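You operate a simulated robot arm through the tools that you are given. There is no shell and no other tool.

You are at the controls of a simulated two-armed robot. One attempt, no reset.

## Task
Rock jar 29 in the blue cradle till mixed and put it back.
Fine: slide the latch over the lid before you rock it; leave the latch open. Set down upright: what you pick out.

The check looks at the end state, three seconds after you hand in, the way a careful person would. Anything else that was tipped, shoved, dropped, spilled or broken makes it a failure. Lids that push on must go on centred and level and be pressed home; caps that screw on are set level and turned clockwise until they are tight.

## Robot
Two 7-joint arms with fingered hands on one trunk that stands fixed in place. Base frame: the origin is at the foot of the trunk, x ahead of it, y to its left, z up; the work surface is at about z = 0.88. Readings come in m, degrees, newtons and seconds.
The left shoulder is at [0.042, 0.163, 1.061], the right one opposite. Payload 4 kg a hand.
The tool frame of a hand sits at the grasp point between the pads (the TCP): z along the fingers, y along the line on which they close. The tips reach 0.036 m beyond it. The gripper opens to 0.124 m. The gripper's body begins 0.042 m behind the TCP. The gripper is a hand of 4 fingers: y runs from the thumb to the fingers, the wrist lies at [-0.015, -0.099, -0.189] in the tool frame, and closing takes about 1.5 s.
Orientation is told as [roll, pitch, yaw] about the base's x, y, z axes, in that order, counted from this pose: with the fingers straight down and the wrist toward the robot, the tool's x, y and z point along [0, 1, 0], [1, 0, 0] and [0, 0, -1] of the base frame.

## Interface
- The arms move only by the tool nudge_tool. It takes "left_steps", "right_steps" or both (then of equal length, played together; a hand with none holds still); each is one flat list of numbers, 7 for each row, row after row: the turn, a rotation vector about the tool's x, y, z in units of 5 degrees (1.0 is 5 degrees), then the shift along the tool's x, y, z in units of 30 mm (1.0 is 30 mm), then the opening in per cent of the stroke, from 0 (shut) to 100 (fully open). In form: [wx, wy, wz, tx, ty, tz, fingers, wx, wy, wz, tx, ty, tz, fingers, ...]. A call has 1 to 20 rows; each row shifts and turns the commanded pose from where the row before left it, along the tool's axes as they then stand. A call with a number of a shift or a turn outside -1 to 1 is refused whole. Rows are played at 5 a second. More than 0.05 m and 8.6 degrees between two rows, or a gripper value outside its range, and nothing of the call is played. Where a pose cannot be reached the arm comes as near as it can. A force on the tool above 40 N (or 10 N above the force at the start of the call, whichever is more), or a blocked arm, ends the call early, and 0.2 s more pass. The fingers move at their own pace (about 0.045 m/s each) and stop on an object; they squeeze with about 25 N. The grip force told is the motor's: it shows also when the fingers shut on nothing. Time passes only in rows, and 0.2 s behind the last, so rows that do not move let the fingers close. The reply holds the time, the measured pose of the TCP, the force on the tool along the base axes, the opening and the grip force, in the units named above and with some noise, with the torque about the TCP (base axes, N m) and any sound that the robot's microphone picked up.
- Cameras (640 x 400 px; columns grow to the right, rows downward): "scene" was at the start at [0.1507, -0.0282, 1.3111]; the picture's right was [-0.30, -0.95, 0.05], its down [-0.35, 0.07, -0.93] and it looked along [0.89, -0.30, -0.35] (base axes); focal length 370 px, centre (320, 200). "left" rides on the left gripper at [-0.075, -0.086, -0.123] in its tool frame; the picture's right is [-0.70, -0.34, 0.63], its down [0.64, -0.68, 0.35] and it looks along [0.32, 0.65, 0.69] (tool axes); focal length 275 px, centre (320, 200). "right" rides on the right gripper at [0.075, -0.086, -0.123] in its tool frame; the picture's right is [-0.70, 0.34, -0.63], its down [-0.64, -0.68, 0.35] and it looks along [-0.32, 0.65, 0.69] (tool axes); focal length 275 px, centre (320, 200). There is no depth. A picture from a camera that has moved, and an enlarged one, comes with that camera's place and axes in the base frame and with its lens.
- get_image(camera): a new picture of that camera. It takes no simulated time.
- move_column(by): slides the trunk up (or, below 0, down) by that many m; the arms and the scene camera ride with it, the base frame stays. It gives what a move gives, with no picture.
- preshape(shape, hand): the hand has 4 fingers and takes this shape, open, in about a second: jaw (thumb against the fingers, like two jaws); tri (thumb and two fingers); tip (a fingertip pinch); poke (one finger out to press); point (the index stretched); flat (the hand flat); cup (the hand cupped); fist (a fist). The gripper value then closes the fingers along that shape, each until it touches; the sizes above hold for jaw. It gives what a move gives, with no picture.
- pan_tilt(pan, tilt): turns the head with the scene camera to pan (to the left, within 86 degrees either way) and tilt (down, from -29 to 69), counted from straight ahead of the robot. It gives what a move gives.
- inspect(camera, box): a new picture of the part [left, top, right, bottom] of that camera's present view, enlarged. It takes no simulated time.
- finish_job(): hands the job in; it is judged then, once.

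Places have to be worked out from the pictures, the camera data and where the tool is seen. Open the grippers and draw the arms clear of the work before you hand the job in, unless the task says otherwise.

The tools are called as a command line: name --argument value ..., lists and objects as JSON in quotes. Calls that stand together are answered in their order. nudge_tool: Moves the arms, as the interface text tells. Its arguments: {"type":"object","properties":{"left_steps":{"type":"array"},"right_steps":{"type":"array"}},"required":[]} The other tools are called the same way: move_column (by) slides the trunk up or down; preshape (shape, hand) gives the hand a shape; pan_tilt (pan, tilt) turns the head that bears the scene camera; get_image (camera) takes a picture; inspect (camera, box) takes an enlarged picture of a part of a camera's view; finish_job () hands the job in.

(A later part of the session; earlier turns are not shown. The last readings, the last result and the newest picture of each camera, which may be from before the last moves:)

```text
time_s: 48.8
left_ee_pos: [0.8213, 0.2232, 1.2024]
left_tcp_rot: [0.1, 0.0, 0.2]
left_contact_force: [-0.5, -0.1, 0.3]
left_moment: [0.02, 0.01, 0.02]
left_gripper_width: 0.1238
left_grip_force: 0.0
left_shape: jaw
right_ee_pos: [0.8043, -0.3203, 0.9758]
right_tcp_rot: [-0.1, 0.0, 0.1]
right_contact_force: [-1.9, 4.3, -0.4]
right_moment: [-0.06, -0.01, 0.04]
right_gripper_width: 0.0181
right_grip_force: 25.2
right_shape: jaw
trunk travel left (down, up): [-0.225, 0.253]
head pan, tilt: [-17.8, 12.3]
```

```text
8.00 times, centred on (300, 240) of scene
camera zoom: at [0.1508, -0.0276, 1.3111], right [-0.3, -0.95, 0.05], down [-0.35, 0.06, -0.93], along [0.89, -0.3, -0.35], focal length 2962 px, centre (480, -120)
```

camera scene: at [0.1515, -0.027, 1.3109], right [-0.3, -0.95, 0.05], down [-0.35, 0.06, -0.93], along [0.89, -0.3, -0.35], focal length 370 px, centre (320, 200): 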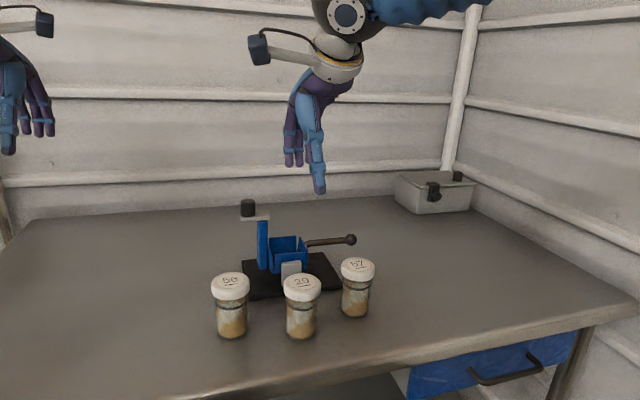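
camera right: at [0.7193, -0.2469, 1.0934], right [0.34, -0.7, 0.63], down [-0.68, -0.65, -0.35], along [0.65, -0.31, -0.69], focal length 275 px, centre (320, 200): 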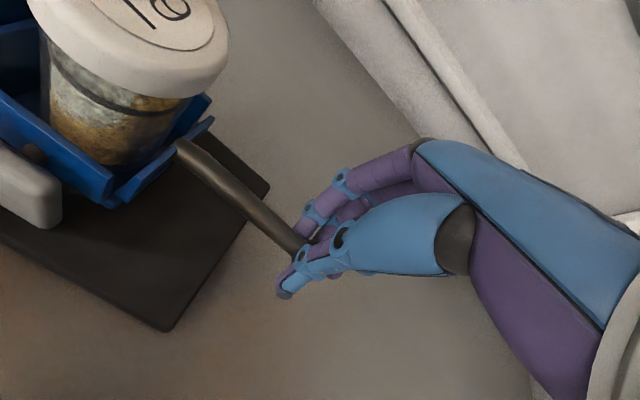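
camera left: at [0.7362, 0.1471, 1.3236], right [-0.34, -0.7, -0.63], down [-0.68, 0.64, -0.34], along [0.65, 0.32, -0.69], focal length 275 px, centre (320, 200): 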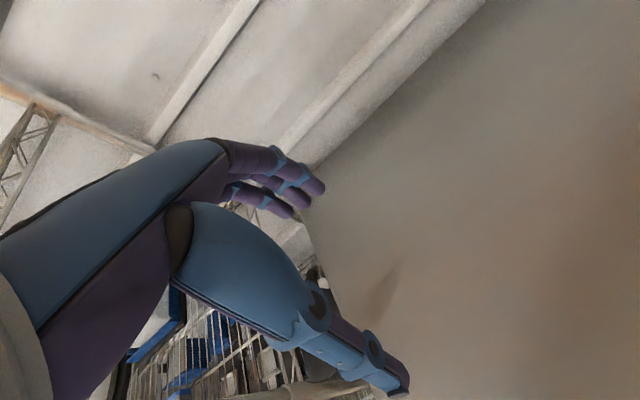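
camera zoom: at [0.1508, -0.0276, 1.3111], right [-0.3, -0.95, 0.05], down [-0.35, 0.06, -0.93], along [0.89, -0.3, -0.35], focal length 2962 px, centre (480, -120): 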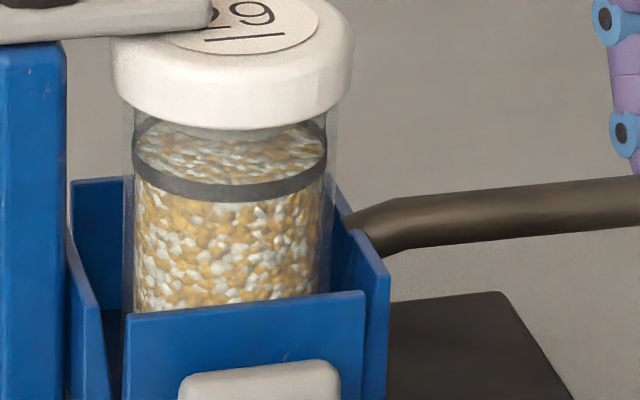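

The blend looks evenly speckled and unchanged in character from two cycles ago, so it is close to or fully mixed. I do two more cycles for certainty and compare once more.

nudge_tool --right_steps '[0, 0, 0, -0.01, 0, 0.25, 5, 0, 0, 0, 0.003, 0, 0.333, 5, 0, 0, 0, 0.03, 0, 0.333, 5, 0, 0, 0, 0.05, 0, 0.333, 5, 0, 0, 0, 0.055, 0, 0.267, 5, 0, 0, 0, -0.055, 0, -0.267, 5, 0, 0, 0, -0.05, 0, -0.333, 5, 0, 0, 0, -0.03, 0, -0.333, 5, 0, 0, 0, 0, 0, -0.333, 5, 0, 0, 0, 0.01, 0, -0.25, 5, 0, 0, 0, -0.01, 0, 0.25, 5, 0, 0, 0, 0.003, 0, 0.333, 5, 0, 0, 0, 0.03, 0, 0.333, 5, 0, 0, 0, 0.05, 0, 0.333, 5, 0, 0, 0, 0.055, 0, 0.267, 5, 0, 0, 0, -0.055, 0, -0.267, 5, 0, 0, 0, -0.05, 0, -0.333, 5, 0, 0, 0, -0.03, 0, -0.333, 5, 0, 0, 0, 0, 0, -0.333, 5, 0, 0, 0, 0.01, 0, -0.25, 5]'

inspect --camera "scene" --box '[235, 150, 395, 290]'

inspect --camera "scene" --box '[275, 215, 325, 265]'

```text
time_s: 53.0
left_ee_pos: [0.8198, 0.2224, 1.2014]
left_tcp_rot: [0.1, -0.1, 0.1]
left_contact_force: [0.9, 0.2, 0.0]
left_moment: [-0.01, -0.01, 0.0]
left_gripper_width: 0.1237
left_grip_force: 0.1
left_shape: jaw
right_ee_pos: [0.8049, -0.3199, 0.9771]
right_tcp_rot: [-0.1, 0.1, 0.1]
right_contact_force: [-4.7, 3.7, -4.1]
right_moment: [-0.06, 0.11, 0.03]
right_gripper_width: 0.0179
right_grip_force: 24.8
right_shape: jaw
trunk travel left (down, up): [-0.225, 0.253]
head pan, tilt: [-17.8, 12.3]
```

```text
2.86 times, centred on (315, 220) of scene
camera zoom: at [0.1511, -0.0278, 1.3109], right [-0.3, -0.95, 0.05], down [-0.35, 0.06, -0.93], along [0.89, -0.3, -0.35], focal length 1058 px, centre (334, 143)
```

zoom: 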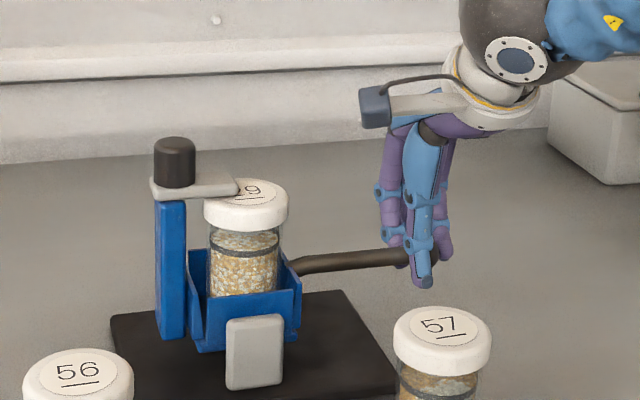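

```text
8.00 times, centred on (300, 240) of scene
camera zoom: at [0.1511, -0.0278, 1.3109], right [-0.3, -0.95, 0.05], down [-0.35, 0.06, -0.93], along [0.89, -0.3, -0.35], focal length 2962 px, centre (480, -120)
```

zoom: 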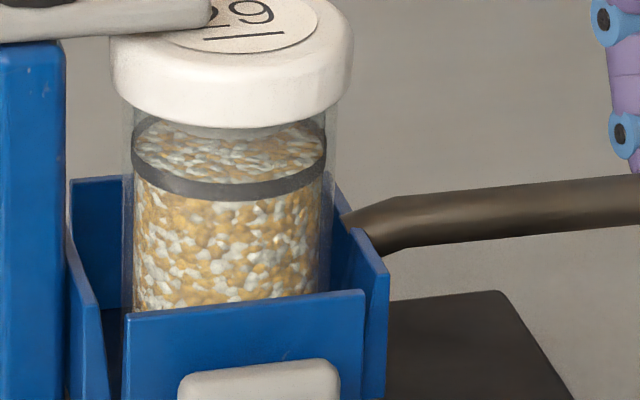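

The texture is even and no longer changes, so jar 29 is mixed. I release the handle and rise clear.

nudge_tool --right_steps '[0, 0, 0, 0, 0, 0, 30, 0, 0, 0, 0, 0, 0, 60, 0, 0, 0, 0, 0, 0, 100, 0, 0, 0, 0, 0, 0, 100, 0, 0, 0, 0, 0, 0, 100, 0, 0, 0, 0, 0, 0, 100, 0, 0, 0, 0, 0, -0.6, 100, 0, 0, 0, 0, 0, -0.9, 100, 0, 0, 0, 0, 0, -0.9, 100, 0, 0, 0, 0, 0, -0.9, 100, 0, 0, 0, 0, 0, -0.9, 100, 0, 0, 0, 0, 0, -0.9, 100]'

inspect --camera "scene" --box '[235, 150, 395, 290]'

get_image --camera "right"

```text
time_s: 55.6
left_ee_pos: [0.8209, 0.2225, 1.203]
left_tcp_rot: [0.0, 0.0, 0.1]
left_contact_force: [-0.7, -0.1, -0.6]
left_moment: [0.04, 0.01, 0.02]
left_gripper_width: 0.1236
left_grip_force: 0.0
left_shape: jaw
right_ee_pos: [0.8044, -0.3202, 1.1314]
right_tcp_rot: [0.0, 0.0, 0.0]
right_contact_force: [-0.6, 0.8, 0.1]
right_moment: [0.03, -0.01, -0.01]
right_gripper_width: 0.1236
right_grip_force: 0.0
right_shape: jaw
trunk travel left (down, up): [-0.225, 0.253]
head pan, tilt: [-17.8, 12.3]
```

```text
2.86 times, centred on (315, 220) of scene
camera zoom: at [0.1502, -0.0277, 1.3113], right [-0.3, -0.95, 0.05], down [-0.35, 0.06, -0.93], along [0.89, -0.3, -0.35], focal length 1058 px, centre (334, 143)
```

zoom: 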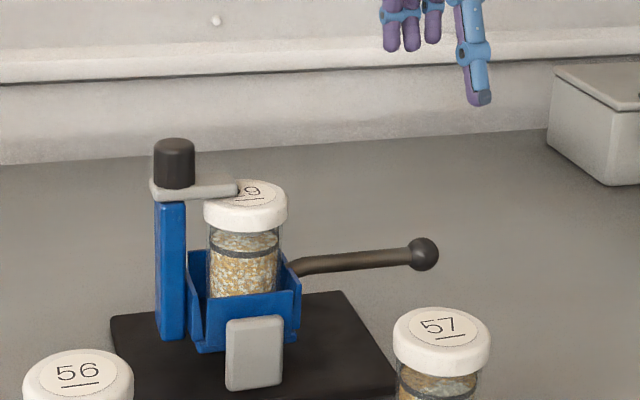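

```text
taken
camera right: at [0.7187, -0.2477, 1.2543], right [0.34, -0.7, 0.63], down [-0.68, -0.65, -0.35], along [0.65, -0.31, -0.69], focal length 275 px, centre (320, 200)
```

right: 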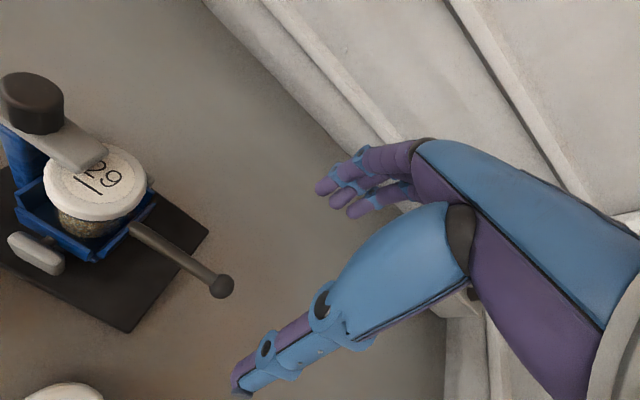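

The cradle rests level with the latch knob at about (0.806, -0.137). I move the open hand over the knob and lower around it.

nudge_tool --right_steps '[0, 0, 0, 0.9, 0.01, -0.1, 100, 0, 0, 0, 0.9, 0.01, 0, 100, 0, 0, 0, 0.9, 0.01, 0, 100, 0, 0, 0, 0.9, 0.01, 0, 100, 0, 0, 0, 0.9, 0, 0, 100, 0, 0, 0, 0.9, 0, 0, 100, 0, 0, 0, 0.7, 0, 0, 100, 0, 0, 0, 0, 0, 0.6, 100, 0, 0, 0, 0, 0, 0.6, 100, 0, 0, 0, 0, 0, 0.5, 100]'

get_image --camera "right"

inspect --camera "scene" --box '[205, 150, 365, 290]'

```text
time_s: 57.8
left_ee_pos: [0.821, 0.2209, 1.2018]
left_tcp_rot: [0.1, 0.1, 0.1]
left_contact_force: [-0.1, 0.1, -0.3]
left_moment: [0.0, 0.01, 0.0]
left_gripper_width: 0.1238
left_grip_force: 0.1
left_shape: jaw
right_ee_pos: [0.8064, -0.1365, 1.081]
right_tcp_rot: [0.0, 0.2, 0.1]
right_contact_force: [0.2, 0.0, 1.0]
right_moment: [0.0, 0.02, 0.0]
right_gripper_width: 0.124
right_grip_force: 0.2
right_shape: jaw
trunk travel left (down, up): [-0.225, 0.253]
head pan, tilt: [-17.8, 12.3]
```

```text
taken
camera right: at [0.7206, -0.064, 1.2047], right [0.34, -0.7, 0.63], down [-0.68, -0.64, -0.35], along [0.65, -0.31, -0.69], focal length 275 px, centre (320, 200)
```

right: 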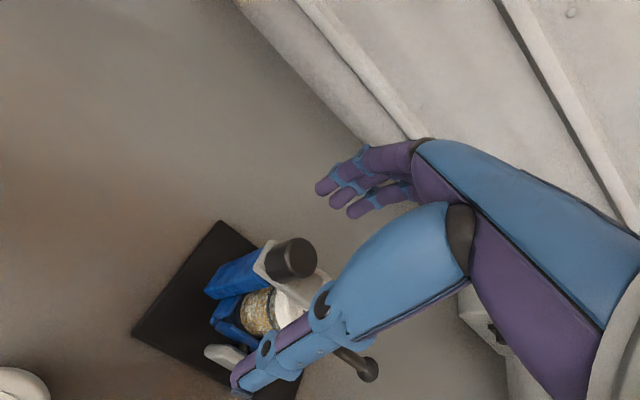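

```text
2.86 times, centred on (285, 220) of scene
camera zoom: at [0.151, -0.028, 1.3111], right [-0.3, -0.95, 0.05], down [-0.35, 0.07, -0.93], along [0.89, -0.3, -0.35], focal length 1058 px, centre (420, 143)
```

zoom: 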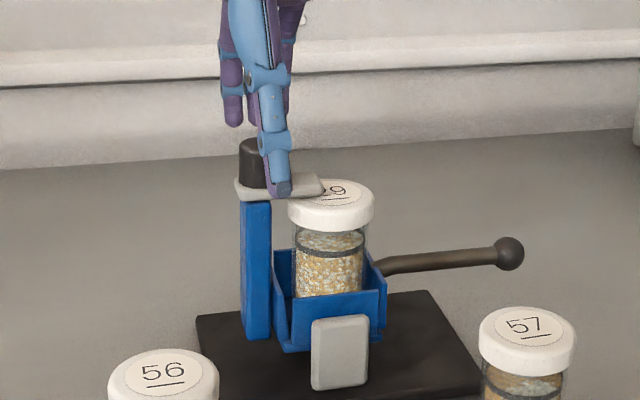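

Aligned around the knob as before. I close on it, then slide it back in +y about 32 mm.

nudge_tool --right_steps '[0, 0, 0, 0, 0, 0, 60, 0, 0, 0, 0, 0, 0, 40, 0, 0, 0, 0, 0, 0, 20, 0, 0, 0, 0, 0, 0, 10, 0, 0, 0, 0, 0, 0, 10, 0, 0, 0, 0, 0, 0, 10, 0, 0, 0, 0, 0, 0, 10, 0, 0, 0, 0.15, 0, 0, 10, 0, 0, 0, 0.2, 0, 0, 10, 0, 0, 0, 0.2, 0, 0, 10, 0, 0, 0, 0.2, 0, 0, 10]'

inspect --camera "scene" --box '[205, 150, 365, 290]'

```text
time_s: 60.2
left_ee_pos: [0.8202, 0.2217, 1.2017]
left_tcp_rot: [0.0, 0.1, 0.0]
left_contact_force: [0.5, -0.1, -0.3]
left_moment: [0.01, 0.01, -0.01]
left_gripper_width: 0.1237
left_grip_force: 0.1
left_shape: jaw
right_ee_pos: [0.805, -0.1147, 1.0814]
right_tcp_rot: [0.0, 0.0, 0.1]
right_contact_force: [-2.2, 0.7, 0.8]
right_moment: [0.01, 0.02, -0.03]
right_gripper_width: 0.0227
right_grip_force: 24.9
right_shape: jaw
trunk travel left (down, up): [-0.225, 0.253]
head pan, tilt: [-17.8, 12.3]
```

```text
2.86 times, centred on (285, 220) of scene
camera zoom: at [0.1503, -0.0278, 1.3112], right [-0.3, -0.95, 0.05], down [-0.35, 0.06, -0.93], along [0.89, -0.3, -0.35], focal length 1058 px, centre (420, 143)
```

zoom: 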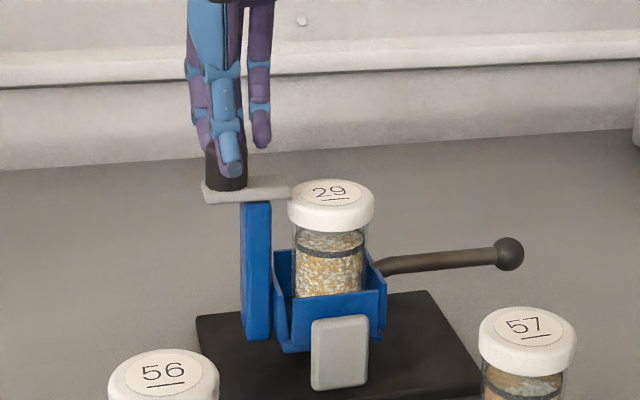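

The latch is about 8 mm short of its original open place. I slide the rest gently.

nudge_tool --right_steps '[0, 0, 0, 0.14, 0, 0, 10, 0, 0, 0, 0.12, 0, 0, 10, 0, 0, 0, 0, 0, 0, 10]'

inspect --camera "scene" --box '[205, 150, 365, 290]'

```text
time_s: 61.0
left_ee_pos: [0.8201, 0.221, 1.2043]
left_tcp_rot: [0.0, 0.1, 0.0]
left_contact_force: [-0.2, -0.7, -0.4]
left_moment: [-0.02, -0.02, 0.01]
left_gripper_width: 0.1236
left_grip_force: 0.1
left_shape: jaw
right_ee_pos: [0.8047, -0.1073, 1.0812]
right_tcp_rot: [0.0, 0.0, 0.2]
right_contact_force: [-5.6, 1.0, 2.0]
right_moment: [-0.01, 0.09, -0.01]
right_gripper_width: 0.0229
right_grip_force: 25.1
right_shape: jaw
trunk travel left (down, up): [-0.225, 0.253]
head pan, tilt: [-17.8, 12.3]
```

```text
2.86 times, centred on (285, 220) of scene
camera zoom: at [0.1502, -0.0278, 1.3112], right [-0.3, -0.95, 0.05], down [-0.35, 0.06, -0.93], along [0.89, -0.3, -0.35], focal length 1058 px, centre (420, 143)
```

zoom: 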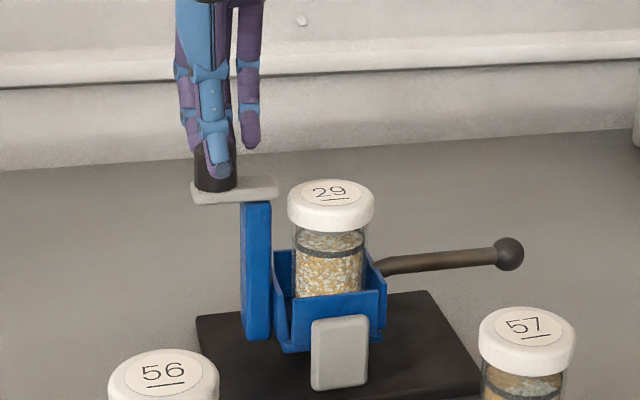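

The latch is back at its open place. I release the knob and rise.

nudge_tool --right_steps '[0, 0, 0, 0, 0, 0, 30, 0, 0, 0, 0, 0, 0, 60, 0, 0, 0, 0, 0, 0, 100, 0, 0, 0, 0, 0, 0, 100, 0, 0, 0, 0, 0, 0, 100, 0, 0, 0, 0, 0, 0, 100, 0, 0, 0, 0, 0, -0.6, 100, 0, 0, 0, 0, 0, -0.9, 100, 0, 0, 0, 0, 0, -0.9, 100]'

nudge_tool --right_steps '[0, 0, 0, -0.85, 0, 0, 100, 0, 0, 0, -0.85, 0, 0, 100, 0, 0, 0, -0.85, 0, 0, 100]'

get_image --camera "right"

inspect --camera "scene" --box '[235, 180, 365, 290]'

inspect --camera "right" --box '[60, 160, 340, 400]'

```text
time_s: 63.0
left_ee_pos: [0.8207, 0.2217, 1.2017]
left_tcp_rot: [0.0, 0.0, 0.2]
left_contact_force: [0.2, 0.5, -0.9]
left_moment: [0.02, -0.01, -0.01]
left_gripper_width: 0.1239
left_grip_force: 0.0
left_shape: jaw
right_ee_pos: [0.8083, -0.1081, 1.1546]
right_tcp_rot: [0.0, 0.1, 0.1]
right_contact_force: [-0.6, 0.0, 0.3]
right_moment: [0.01, -0.04, 0.01]
right_gripper_width: 0.1236
right_grip_force: 0.0
right_shape: jaw
trunk travel left (down, up): [-0.225, 0.253]
head pan, tilt: [-17.8, 12.3]
```

```text
time_s: 63.8
left_ee_pos: [0.8198, 0.2207, 1.2034]
left_tcp_rot: [-0.1, 0.0, 0.1]
left_contact_force: [0.7, -0.3, 0.4]
left_moment: [0.01, -0.01, -0.01]
left_gripper_width: 0.1237
left_grip_force: 0.1
left_shape: jaw
right_ee_pos: [0.807, -0.1821, 1.154]
right_tcp_rot: [0.0, 0.0, 0.0]
right_contact_force: [-0.2, -0.4, -0.2]
right_moment: [-0.01, 0.03, 0.02]
right_gripper_width: 0.1237
right_grip_force: 0.0
right_shape: jaw
trunk travel left (down, up): [-0.225, 0.253]
head pan, tilt: [-17.8, 12.3]
```

```text
taken
camera right: at [0.7211, -0.1101, 1.2784], right [0.34, -0.7, 0.63], down [-0.68, -0.65, -0.35], along [0.65, -0.31, -0.69], focal length 275 px, centre (320, 200)
```

right: 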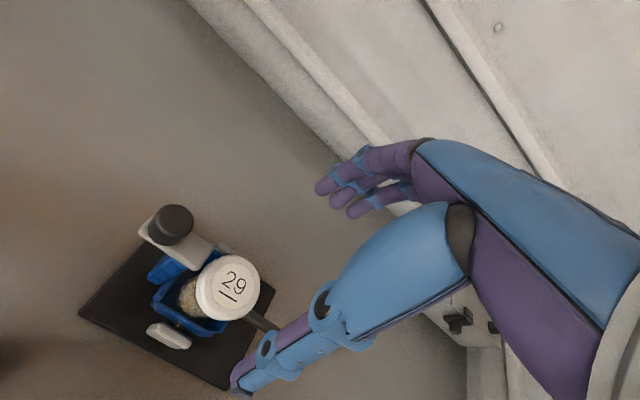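

```text
3.64 times, centred on (300, 235) of scene
camera zoom: at [0.15, -0.0283, 1.3113], right [-0.3, -0.95, 0.05], down [-0.35, 0.07, -0.93], along [0.89, -0.3, -0.35], focal length 1347 px, centre (393, 73)
```

zoom: 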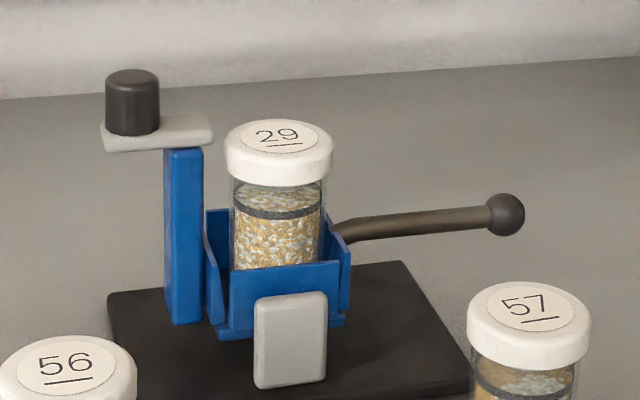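

```text
1.67 times, centred on (200, 280) of right
camera zoom: at [0.7211, -0.1101, 1.2784], right [0.34, -0.7, 0.63], down [-0.68, -0.65, -0.35], along [0.65, -0.31, -0.69], focal length 459 px, centre (520, 67)
```

zoom: 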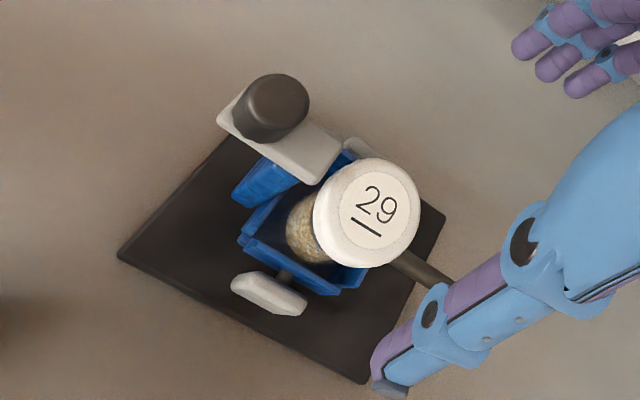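

The latch is open, the jar upright and well mixed, its lid at about (0.808, -0.186). I align and descend over it, fingers open.

nudge_tool --right_steps '[0, 0, 0, -0.13, 0.03, 0.5, 100, 0, 0, 0, 0, 0.02, 0.9, 100, 0, 0, 0, 0, 0.02, 0.9, 100, 0, 0, 0, 0, 0.02, 0.9, 100]'

get_image --camera "right"

inspect --camera "scene" --box '[235, 150, 365, 260]'

```text
time_s: 64.8
left_ee_pos: [0.8203, 0.2206, 1.2017]
left_tcp_rot: [0.0, 0.1, 0.0]
left_contact_force: [0.3, 0.7, -0.5]
left_moment: [-0.02, -0.01, 0.02]
left_gripper_width: 0.1238
left_grip_force: 0.0
left_shape: jaw
right_ee_pos: [0.8098, -0.188, 1.056]
right_tcp_rot: [-0.1, 0.2, 0.0]
right_contact_force: [0.2, 0.1, -0.5]
right_moment: [0.0, 0.02, -0.01]
right_gripper_width: 0.124
right_grip_force: 0.0
right_shape: jaw
trunk travel left (down, up): [-0.225, 0.253]
head pan, tilt: [-17.8, 12.3]
```

```text
taken
camera right: at [0.7242, -0.1143, 1.1795], right [0.34, -0.7, 0.63], down [-0.68, -0.65, -0.35], along [0.65, -0.31, -0.69], focal length 275 px, centre (320, 200)
```

right: 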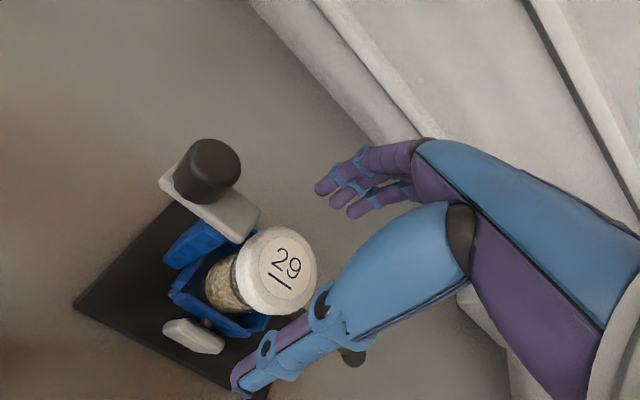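

```text
3.64 times, centred on (300, 205) of scene
camera zoom: at [0.1514, -0.0281, 1.311], right [-0.3, -0.95, 0.05], down [-0.35, 0.07, -0.93], along [0.89, -0.3, -0.35], focal length 1347 px, centre (393, 182)
```

zoom: 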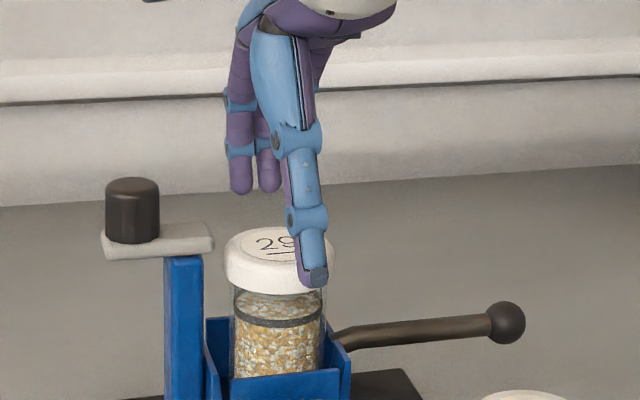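

Alignment is good. I descend 45 mm to lid level and close.

nudge_tool --right_steps '[0, 0, 0, 0.04, -0.02, 0.5, 100, 0, 0, 0, 0, -0.02, 0.5, 100, 0, 0, 0, 0, 0, 0.48, 100, 0, 0, 0, 0, 0, 0, 100]'

nudge_tool --right_steps '[0, 0, 0, 0, 0, 0, 60, 0, 0, 0, 0, 0, 0, 45, 0, 0, 0, 0, 0, 0, 30, 0, 0, 0, 0, 0, 0, 20, 0, 0, 0, 0, 0, 0, 10, 0, 0, 0, 0, 0, 0, 10, 0, 0, 0, 0, 0, 0, 10, 0, 0, 0, 0, 0, 0, 10]'

get_image --camera "right"

inspect --camera "scene" --box '[235, 160, 365, 270]'

```text
time_s: 65.8
left_ee_pos: [0.821, 0.2213, 1.2025]
left_tcp_rot: [0.0, 0.1, 0.0]
left_contact_force: [0.3, 0.1, -0.1]
left_moment: [0.0, 0.02, 0.01]
left_gripper_width: 0.1236
left_grip_force: 0.1
left_shape: jaw
right_ee_pos: [0.8063, -0.1861, 1.0115]
right_tcp_rot: [0.0, 0.0, 0.1]
right_contact_force: [-0.5, -0.4, -0.7]
right_moment: [-0.02, 0.0, 0.02]
right_gripper_width: 0.1238
right_grip_force: 0.0
right_shape: jaw
trunk travel left (down, up): [-0.225, 0.253]
head pan, tilt: [-17.8, 12.3]
```

```text
time_s: 67.6
left_ee_pos: [0.8211, 0.2216, 1.2029]
left_tcp_rot: [0.0, 0.1, 0.2]
left_contact_force: [0.5, 0.0, -0.1]
left_moment: [0.02, 0.01, 0.02]
left_gripper_width: 0.1234
left_grip_force: 0.1
left_shape: jaw
right_ee_pos: [0.8067, -0.1858, 1.0137]
right_tcp_rot: [0.0, 0.0, 0.2]
right_contact_force: [-2.3, 0.6, 8.6]
right_moment: [0.05, -0.07, 0.08]
right_gripper_width: 0.0779
right_grip_force: 24.6
right_shape: jaw
trunk travel left (down, up): [-0.225, 0.253]
head pan, tilt: [-17.8, 12.3]
```

```text
taken
camera right: at [0.7203, -0.1128, 1.1359], right [0.34, -0.7, 0.63], down [-0.68, -0.65, -0.35], along [0.65, -0.31, -0.69], focal length 275 px, centre (320, 200)
```

right: 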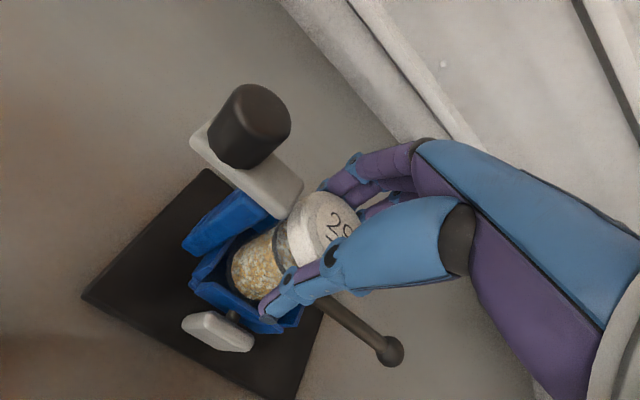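

```text
3.64 times, centred on (300, 215) of scene
camera zoom: at [0.15, -0.0278, 1.3112], right [-0.3, -0.95, 0.05], down [-0.35, 0.06, -0.93], along [0.89, -0.3, -0.35], focal length 1347 px, centre (393, 146)
```

zoom: 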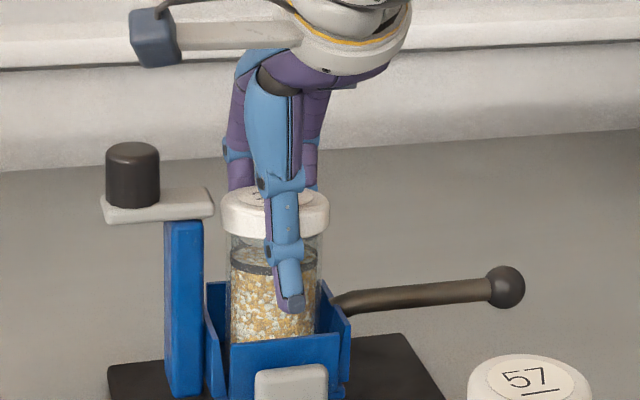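

The width reads 78 mm rather than the 62 mm lid, so a finger may be caught on something. I look closely before lifting.

inspect --camera "right" --box '[220, 120, 440, 340]'

inspect --camera "scene" --box '[270, 190, 330, 250]'

```text
1.82 times, centred on (330, 230) of right
camera zoom: at [0.7203, -0.1128, 1.1359], right [0.34, -0.7, 0.63], down [-0.68, -0.65, -0.35], along [0.65, -0.31, -0.69], focal length 500 px, centre (302, 146)
```

zoom: 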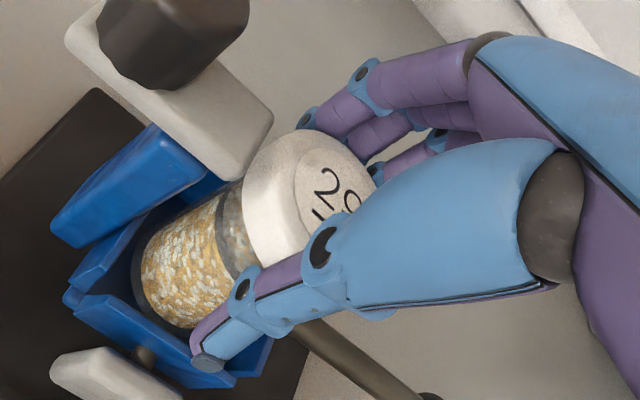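

```text
6.67 times, centred on (300, 220) of scene
camera zoom: at [0.15, -0.0278, 1.3112], right [-0.3, -0.95, 0.05], down [-0.35, 0.06, -0.93], along [0.89, -0.3, -0.35], focal length 2469 px, centre (453, 67)
```

zoom: 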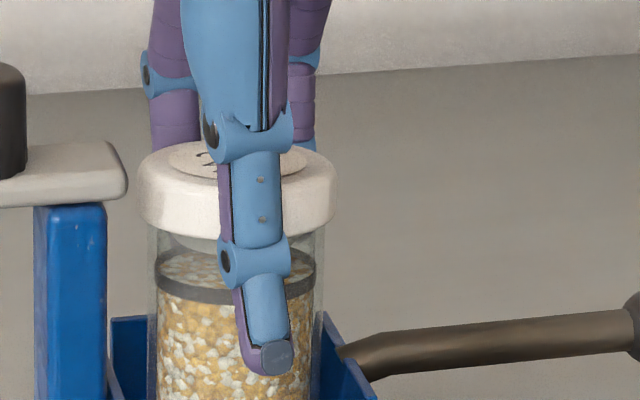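

The far fingertips probably caught the tray's far wall top while sweeping in (upward force 8.6 N). I reopen, rise 9 mm, and re-grip higher on the lid.

nudge_tool --right_steps '[0, 0, 0, 0, 0, 0, 60, 0, 0, 0, 0, 0, 0, 80, 0, 0, 0, 0, 0, 0, 100, 0, 0, 0, 0, 0, 0, 100, 0, 0, 0, 0, 0, 0, 100, 0, 0, 0, 0, 0, -0.3, 100, 0, 0, 0, 0, 0, 0, 100]'

inspect --camera "scene" --box '[235, 160, 365, 270]'

inspect --camera "right" --box '[170, 120, 440, 340]'

```text
time_s: 69.2
left_ee_pos: [0.821, 0.2221, 1.2022]
left_tcp_rot: [0.0, 0.0, 0.1]
left_contact_force: [-0.6, -1.3, 0.0]
left_moment: [0.0, -0.01, -0.02]
left_gripper_width: 0.1236
left_grip_force: 0.0
left_shape: jaw
right_ee_pos: [0.8073, -0.1862, 1.0208]
right_tcp_rot: [0.1, 0.2, 0.1]
right_contact_force: [-0.2, -0.6, -0.4]
right_moment: [0.02, 0.0, 0.01]
right_gripper_width: 0.1235
right_grip_force: 0.0
right_shape: jaw
trunk travel left (down, up): [-0.225, 0.253]
head pan, tilt: [-17.8, 12.3]
```

```text
3.64 times, centred on (300, 215) of scene
camera zoom: at [0.1511, -0.028, 1.3111], right [-0.3, -0.95, 0.05], down [-0.35, 0.06, -0.93], along [0.89, -0.3, -0.35], focal length 1347 px, centre (393, 146)
```

zoom: 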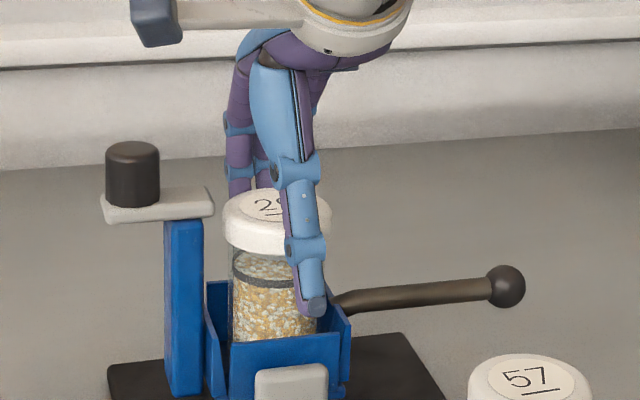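

```text
1.82 times, centred on (305, 230) of right
camera zoom: at [0.7219, -0.1137, 1.1444], right [0.34, -0.7, 0.63], down [-0.68, -0.65, -0.35], along [0.65, -0.31, -0.69], focal length 500 px, centre (347, 146)
```

zoom: 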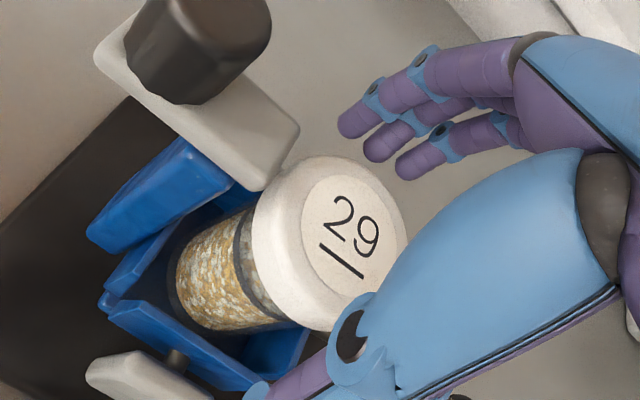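

The jar still stands upright. I close at this higher level.

nudge_tool --right_steps '[0, 0, 0, 0, 0, 0, 70, 0, 0, 0, 0, 0, 0, 55, 0, 0, 0, 0, 0, 0, 45, 0, 0, 0, 0, 0, 0, 35, 0, 0, 0, 0, 0, 0, 20, 0, 0, 0, 0, 0, 0, 10, 0, 0, 0, 0, 0, 0, 10, 0, 0, 0, 0, 0, 0, 10, 0, 0, 0, 0, 0, 0, 10]'

inspect --camera "scene" --box '[235, 160, 365, 270]'

inspect --camera "right" --box '[170, 120, 440, 340]'

```text
time_s: 71.2
left_ee_pos: [0.82, 0.2214, 1.2017]
left_tcp_rot: [-0.1, 0.0, 0.0]
left_contact_force: [-0.1, -0.2, -0.3]
left_moment: [0.02, -0.01, 0.01]
left_gripper_width: 0.1238
left_grip_force: 0.0
left_shape: jaw
right_ee_pos: [0.8066, -0.1872, 1.0225]
right_tcp_rot: [0.0, 0.0, 0.1]
right_contact_force: [1.3, -1.6, 5.1]
right_moment: [-0.01, -0.38, -0.01]
right_gripper_width: 0.0661
right_grip_force: 24.7
right_shape: jaw
trunk travel left (down, up): [-0.225, 0.253]
head pan, tilt: [-17.8, 12.3]
```

```text
3.64 times, centred on (300, 215) of scene
camera zoom: at [0.1504, -0.0279, 1.3112], right [-0.3, -0.95, 0.05], down [-0.35, 0.06, -0.93], along [0.89, -0.3, -0.35], focal length 1347 px, centre (393, 146)
```

zoom: 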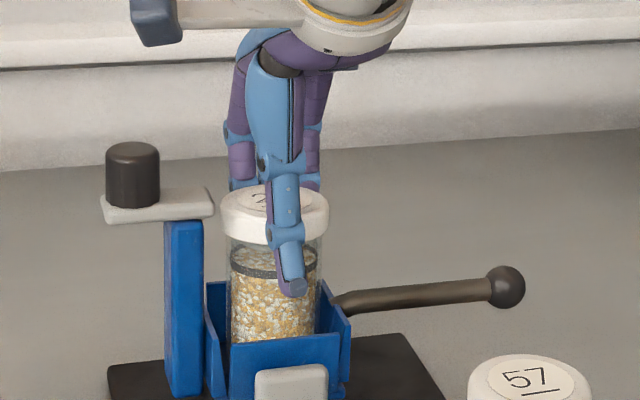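

```text
1.82 times, centred on (305, 230) of right
camera zoom: at [0.7214, -0.1135, 1.1452], right [0.34, -0.7, 0.63], down [-0.68, -0.65, -0.35], along [0.65, -0.31, -0.69], focal length 500 px, centre (347, 146)
```

zoom: 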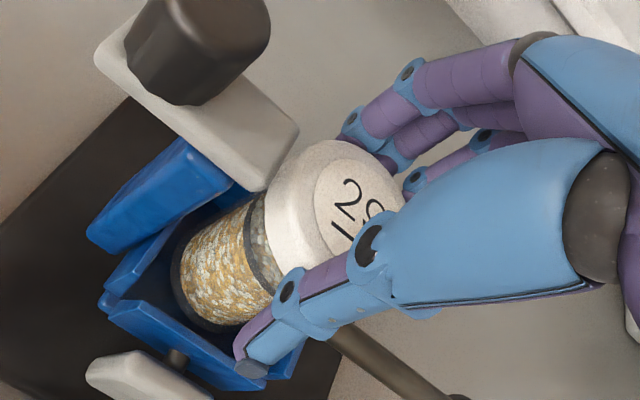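

The grip reads 66 mm with forces like the first good grasp. I lift a little and check that only the jar rises.

nudge_tool --right_steps '[0, 0, 0, 0, 0, -0.15, 10, 0, 0, 0, 0, 0, -0.2, 10, 0, 0, 0, 0, 0, -0.25, 10, 0, 0, 0, 0, 0, 0, 10]'

inspect --camera "scene" --box '[235, 160, 365, 270]'

inspect --camera "right" --box '[170, 120, 440, 340]'

```text
time_s: 72.2
left_ee_pos: [0.8208, 0.2219, 1.2021]
left_tcp_rot: [0.0, 0.0, 0.1]
left_contact_force: [1.1, 0.3, -0.5]
left_moment: [-0.01, -0.01, 0.0]
left_gripper_width: 0.1235
left_grip_force: 0.1
left_shape: jaw
right_ee_pos: [0.8087, -0.1875, 1.0382]
right_tcp_rot: [0.0, 0.0, 0.1]
right_contact_force: [-0.9, -0.1, -2.8]
right_moment: [-0.03, 0.03, -0.05]
right_gripper_width: 0.0655
right_grip_force: 25.5
right_shape: jaw
trunk travel left (down, up): [-0.225, 0.253]
head pan, tilt: [-17.8, 12.3]
```

```text
3.64 times, centred on (300, 215) of scene
camera zoom: at [0.151, -0.028, 1.3111], right [-0.3, -0.95, 0.05], down [-0.35, 0.06, -0.93], along [0.89, -0.3, -0.35], focal length 1347 px, centre (393, 146)
```

zoom: 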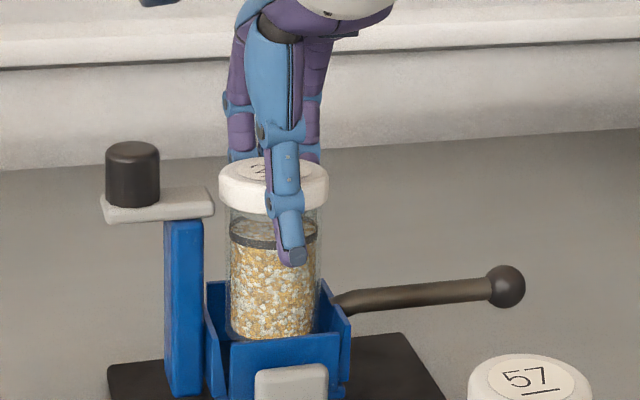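

```text
1.82 times, centred on (305, 230) of right
camera zoom: at [0.7224, -0.1132, 1.1624], right [0.34, -0.7, 0.63], down [-0.68, -0.65, -0.35], along [0.65, -0.31, -0.69], focal length 500 px, centre (347, 146)
```

zoom: 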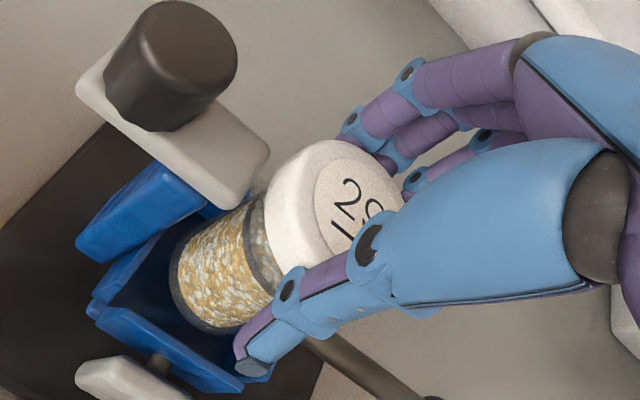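

Only the jar rises, hanging straight. I lift it well clear of walls and latch.

nudge_tool --right_steps '[0, 0, 0, 0, 0, -0.5, 10, 0, 0, 0, -0.05, 0, -0.7, 10, 0, 0, 0, 0, 0, -0.8, 10, 0, 0, 0, 0, 0, -0.8, 10, 0, 0, 0, 0, 0, -0.7, 10]'

get_image --camera "scene"

inspect --camera "scene" --box '[225, 120, 365, 280]'

```text
time_s: 73.4
left_ee_pos: [0.8219, 0.2215, 1.2023]
left_tcp_rot: [0.0, 0.0, 0.0]
left_contact_force: [-0.9, -0.7, 0.8]
left_moment: [0.02, 0.02, 0.01]
left_gripper_width: 0.1237
left_grip_force: 0.0
left_shape: jaw
right_ee_pos: [0.8074, -0.188, 1.1448]
right_tcp_rot: [0.0, 0.1, 0.1]
right_contact_force: [-0.3, -0.1, -2.2]
right_moment: [0.02, -0.01, -0.01]
right_gripper_width: 0.0656
right_grip_force: 25.0
right_shape: jaw
trunk travel left (down, up): [-0.225, 0.253]
head pan, tilt: [-17.8, 12.3]
```

```text
taken
camera scene: at [0.1505, -0.0279, 1.3112], right [-0.3, -0.95, 0.05], down [-0.35, 0.06, -0.93], along [0.89, -0.3, -0.35], focal length 370 px, centre (320, 200)
```

scene: 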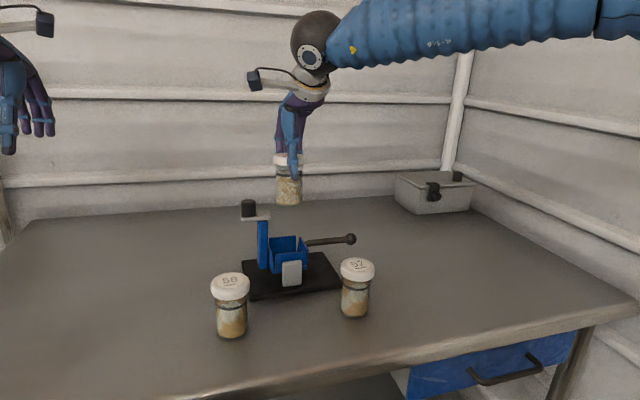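

```text
2.50 times, centred on (295, 200) of scene
camera zoom: at [0.1505, -0.0279, 1.3112], right [-0.3, -0.95, 0.05], down [-0.35, 0.06, -0.93], along [0.89, -0.3, -0.35], focal length 926 px, centre (382, 200)
```

zoom: 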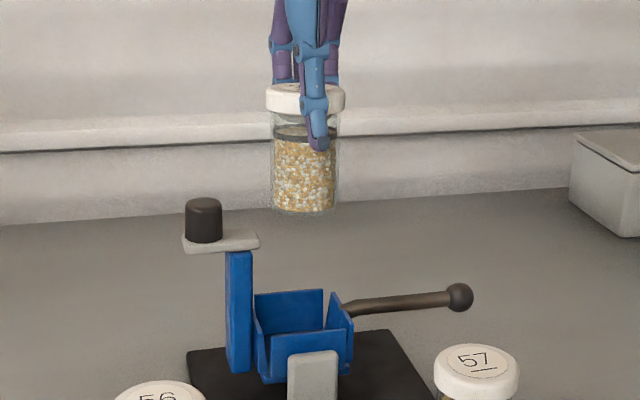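

The jar hangs level and the cradle is clean and level with the latch open. I carry the jar back over its original spot (0.638, -0.169).

nudge_tool --right_steps '[0, 0, 0, 0.09, -0.6, 0, 10, 0, 0, 0, 0.09, -0.85, 0, 10, 0, 0, 0, 0.09, -0.85, 0, 10, 0, 0, 0, 0.09, -0.85, 0, 10, 0, 0, 0, 0.09, -0.85, 0, 10, 0, 0, 0, 0.09, -0.85, 0, 10, 0, 0, 0, 0.09, -0.79, 0, 10]'

nudge_tool --right_steps '[0, 0, 0, 0, 0, 0.6, 10, 0, 0, 0, 0, 0, 0.8, 10, 0, 0, 0, 0, 0, 0.8, 10, 0, 0, 0, 0, 0, 0.8, 10, 0, 0, 0, 0, 0, 0.6, 10]'

get_image --camera "right"

inspect --camera "scene" --box '[200, 150, 400, 350]'

```text
time_s: 75.0
left_ee_pos: [0.8192, 0.2227, 1.2033]
left_tcp_rot: [0.1, 0.0, 0.0]
left_contact_force: [0.0, 0.5, 0.5]
left_moment: [-0.02, -0.03, 0.02]
left_gripper_width: 0.1237
left_grip_force: 0.0
left_shape: jaw
right_ee_pos: [0.6365, -0.1687, 1.1449]
right_tcp_rot: [-0.1, 0.1, 0.2]
right_contact_force: [0.4, 0.0, -2.5]
right_moment: [-0.04, 0.01, -0.03]
right_gripper_width: 0.0658
right_grip_force: 24.8
right_shape: jaw
trunk travel left (down, up): [-0.225, 0.253]
head pan, tilt: [-17.8, 12.3]
```

```text
time_s: 76.2
left_ee_pos: [0.8205, 0.2215, 1.2026]
left_tcp_rot: [0.0, 0.1, 0.0]
left_contact_force: [0.3, 0.3, 0.4]
left_moment: [0.0, 0.04, -0.01]
left_gripper_width: 0.1237
left_grip_force: 0.1
left_shape: jaw
right_ee_pos: [0.6403, -0.1706, 1.036]
right_tcp_rot: [0.0, 0.1, 0.1]
right_contact_force: [0.4, 0.3, -2.3]
right_moment: [0.0, 0.04, -0.01]
right_gripper_width: 0.0657
right_grip_force: 25.6
right_shape: jaw
trunk travel left (down, up): [-0.225, 0.253]
head pan, tilt: [-17.8, 12.3]
```

```text
taken
camera right: at [0.5541, -0.0965, 1.1595], right [0.34, -0.7, 0.63], down [-0.68, -0.65, -0.35], along [0.65, -0.31, -0.69], focal length 275 px, centre (320, 200)
```

right: 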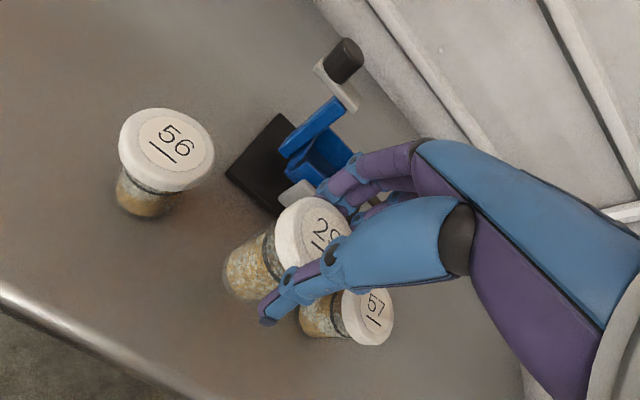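

```text
2.00 times, centred on (300, 250) of scene
camera zoom: at [0.1512, -0.028, 1.311], right [-0.3, -0.95, 0.05], down [-0.35, 0.07, -0.93], along [0.89, -0.3, -0.35], focal length 741 px, centre (360, 100)
```

zoom: 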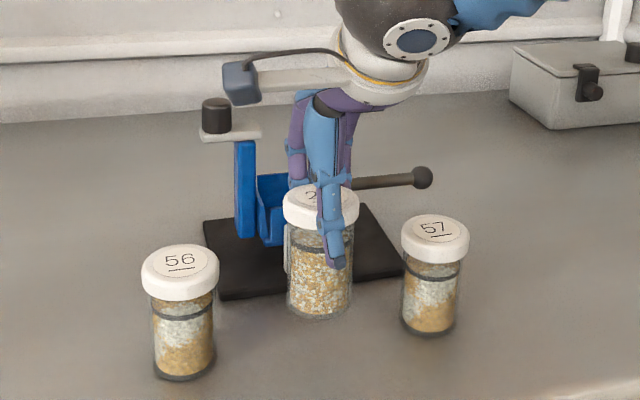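

Above the spot, jar bottom roughly 55 mm over the table. I descend to just above contact, then feel for the table.

nudge_tool --right_steps '[0, 0, 0, 0, -0.03, 0.5, 10, 0, 0, 0, 0, 0, 0.5, 10, 0, 0, 0, 0, 0, 0.35, 10, 0, 0, 0, 0, 0, 0.2, 10, 0, 0, 0, 0, 0, 0, 10]'

inspect --camera "scene" --box '[200, 150, 400, 350]'

```text
time_s: 77.4
left_ee_pos: [0.8202, 0.2225, 1.2018]
left_tcp_rot: [0.0, 0.0, 0.0]
left_contact_force: [0.7, 0.1, 0.1]
left_moment: [0.02, 0.01, 0.01]
left_gripper_width: 0.1241
left_grip_force: 0.1
left_shape: jaw
right_ee_pos: [0.6377, -0.1702, 0.9903]
right_tcp_rot: [0.0, 0.1, 0.1]
right_contact_force: [-0.2, 0.1, -3.0]
right_moment: [-0.03, 0.01, -0.02]
right_gripper_width: 0.0655
right_grip_force: 25.2
right_shape: jaw
trunk travel left (down, up): [-0.225, 0.253]
head pan, tilt: [-17.8, 12.3]
```

```text
2.00 times, centred on (300, 250) of scene
camera zoom: at [0.1508, -0.028, 1.3112], right [-0.3, -0.95, 0.05], down [-0.35, 0.06, -0.93], along [0.89, -0.3, -0.35], focal length 741 px, centre (360, 100)
```

zoom: 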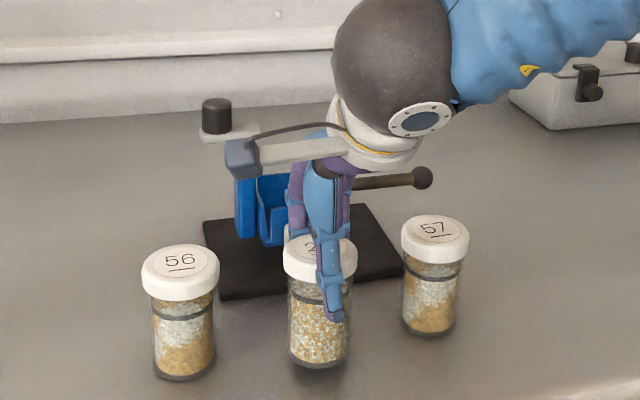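

Not yet in contact at 0.990. I step down 2 mm at a time.

nudge_tool --right_steps '[0, 0, 0, 0, 0, 0.07, 10, 0, 0, 0, 0, 0, 0.07, 10, 0, 0, 0, 0, 0, 0.05, 10, 0, 0, 0, 0, 0, 0, 10]'

```text
time_s: 78.4
left_ee_pos: [0.8203, 0.2216, 1.2019]
left_tcp_rot: [0.0, 0.0, 0.0]
left_contact_force: [0.3, -0.2, -0.1]
left_moment: [0.02, -0.02, -0.01]
left_gripper_width: 0.1238
left_grip_force: 0.0
left_shape: jaw
right_ee_pos: [0.6371, -0.1699, 0.9849]
right_tcp_rot: [0.0, 0.1, 0.1]
right_contact_force: [0.2, 0.1, -2.3]
right_moment: [-0.01, 0.04, 0.0]
right_gripper_width: 0.0656
right_grip_force: 24.9
right_shape: jaw
trunk travel left (down, up): [-0.225, 0.253]
head pan, tilt: [-17.8, 12.3]
```

Still -2.3 N, hanging free. I continue in small steps.

nudge_tool --right_steps '[0, 0, 0, 0, 0, 0.06, 10, 0, 0, 0, 0, 0, 0.04, 10, 0, 0, 0, 0, 0, 0, 10]'

```text
time_s: 79.2
left_ee_pos: [0.821, 0.2225, 1.2029]
left_tcp_rot: [0.0, 0.0, 0.1]
left_contact_force: [0.2, 0.3, -0.4]
left_moment: [0.02, -0.01, 0.02]
left_gripper_width: 0.1235
left_grip_force: 0.0
left_shape: jaw
right_ee_pos: [0.6372, -0.1705, 0.9821]
right_tcp_rot: [0.0, 0.2, 0.1]
right_contact_force: [-0.3, -0.1, -2.1]
right_moment: [0.02, -0.01, -0.03]
right_gripper_width: 0.0655
right_grip_force: 24.7
right_shape: jaw
trunk travel left (down, up): [-0.225, 0.253]
head pan, tilt: [-17.8, 12.3]
```

No contact at 0.982. Another 1–2 mm.

nudge_tool --right_steps '[0, 0, 0, 0, 0, 0.05, 10, 0, 0, 0, 0, 0, 0.03, 10, 0, 0, 0, 0, 0, 0, 10]'

```text
time_s: 80.0
left_ee_pos: [0.8201, 0.2212, 1.2035]
left_tcp_rot: [-0.1, 0.0, -0.1]
left_contact_force: [0.1, 0.4, 0.0]
left_moment: [0.0, 0.02, 0.01]
left_gripper_width: 0.1238
left_grip_force: 0.1
left_shape: jaw
right_ee_pos: [0.6377, -0.1692, 0.9814]
right_tcp_rot: [0.0, -0.2, 0.0]
right_contact_force: [-1.4, -0.6, 10.1]
right_moment: [-0.06, -0.27, -0.02]
right_gripper_width: 0.0658
right_grip_force: 25.2
right_shape: jaw
trunk travel left (down, up): [-0.225, 0.253]
head pan, tilt: [-17.8, 12.3]
```

Table contact at 10 N. I relieve 1 mm and open the hand.

nudge_tool --right_steps '[0, 0, 0, 0, 0, -0.04, 10, 0, 0, 0, 0, 0, 0, 40, 0, 0, 0, 0, 0, 0, 60, 0, 0, 0, 0, 0, 0, 80, 0, 0, 0, 0, 0, 0, 100, 0, 0, 0, 0, 0, 0, 100, 0, 0, 0, 0, 0, 0, 100, 0, 0, 0, 0, 0, 0, 100]'

get_image --camera "right"

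inspect --camera "scene" --box '[200, 150, 400, 350]'

```text
time_s: 81.8
left_ee_pos: [0.8214, 0.2215, 1.2036]
left_tcp_rot: [-0.1, 0.1, 0.1]
left_contact_force: [-0.3, 0.2, 0.9]
left_moment: [0.01, 0.03, 0.0]
left_gripper_width: 0.1236
left_grip_force: 0.1
left_shape: jaw
right_ee_pos: [0.6375, -0.1705, 0.9813]
right_tcp_rot: [0.0, 0.2, 0.1]
right_contact_force: [0.4, 0.1, 0.6]
right_moment: [0.0, -0.01, 0.01]
right_gripper_width: 0.1237
right_grip_force: 0.1
right_shape: jaw
trunk travel left (down, up): [-0.225, 0.253]
head pan, tilt: [-17.8, 12.3]
```

```text
taken
camera right: at [0.5517, -0.0961, 1.1049], right [0.34, -0.7, 0.63], down [-0.68, -0.65, -0.35], along [0.65, -0.31, -0.69], focal length 275 px, centre (320, 200)
```

right: 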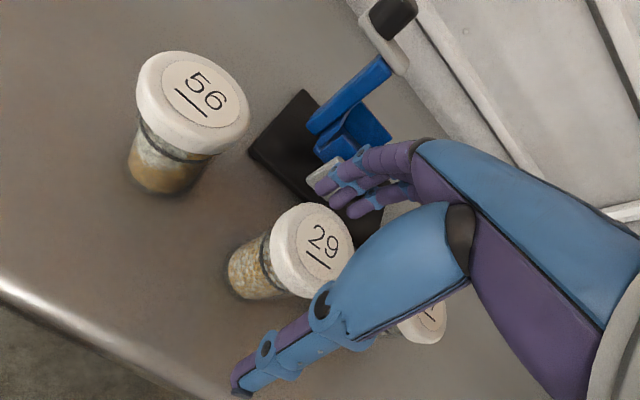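

```text
2.00 times, centred on (300, 250) of scene
camera zoom: at [0.1508, -0.0279, 1.3111], right [-0.3, -0.95, 0.05], down [-0.35, 0.06, -0.93], along [0.89, -0.3, -0.35], focal length 741 px, centre (360, 100)
```

zoom: 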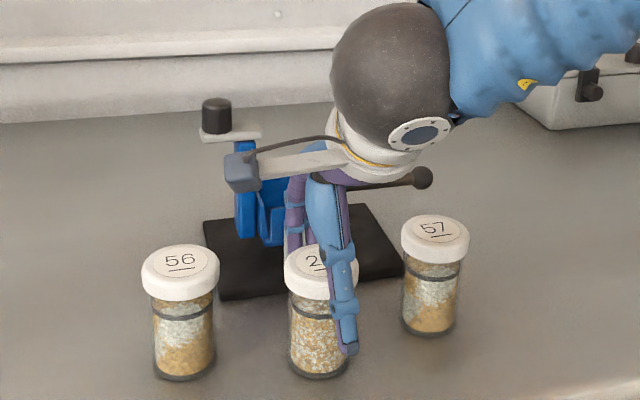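

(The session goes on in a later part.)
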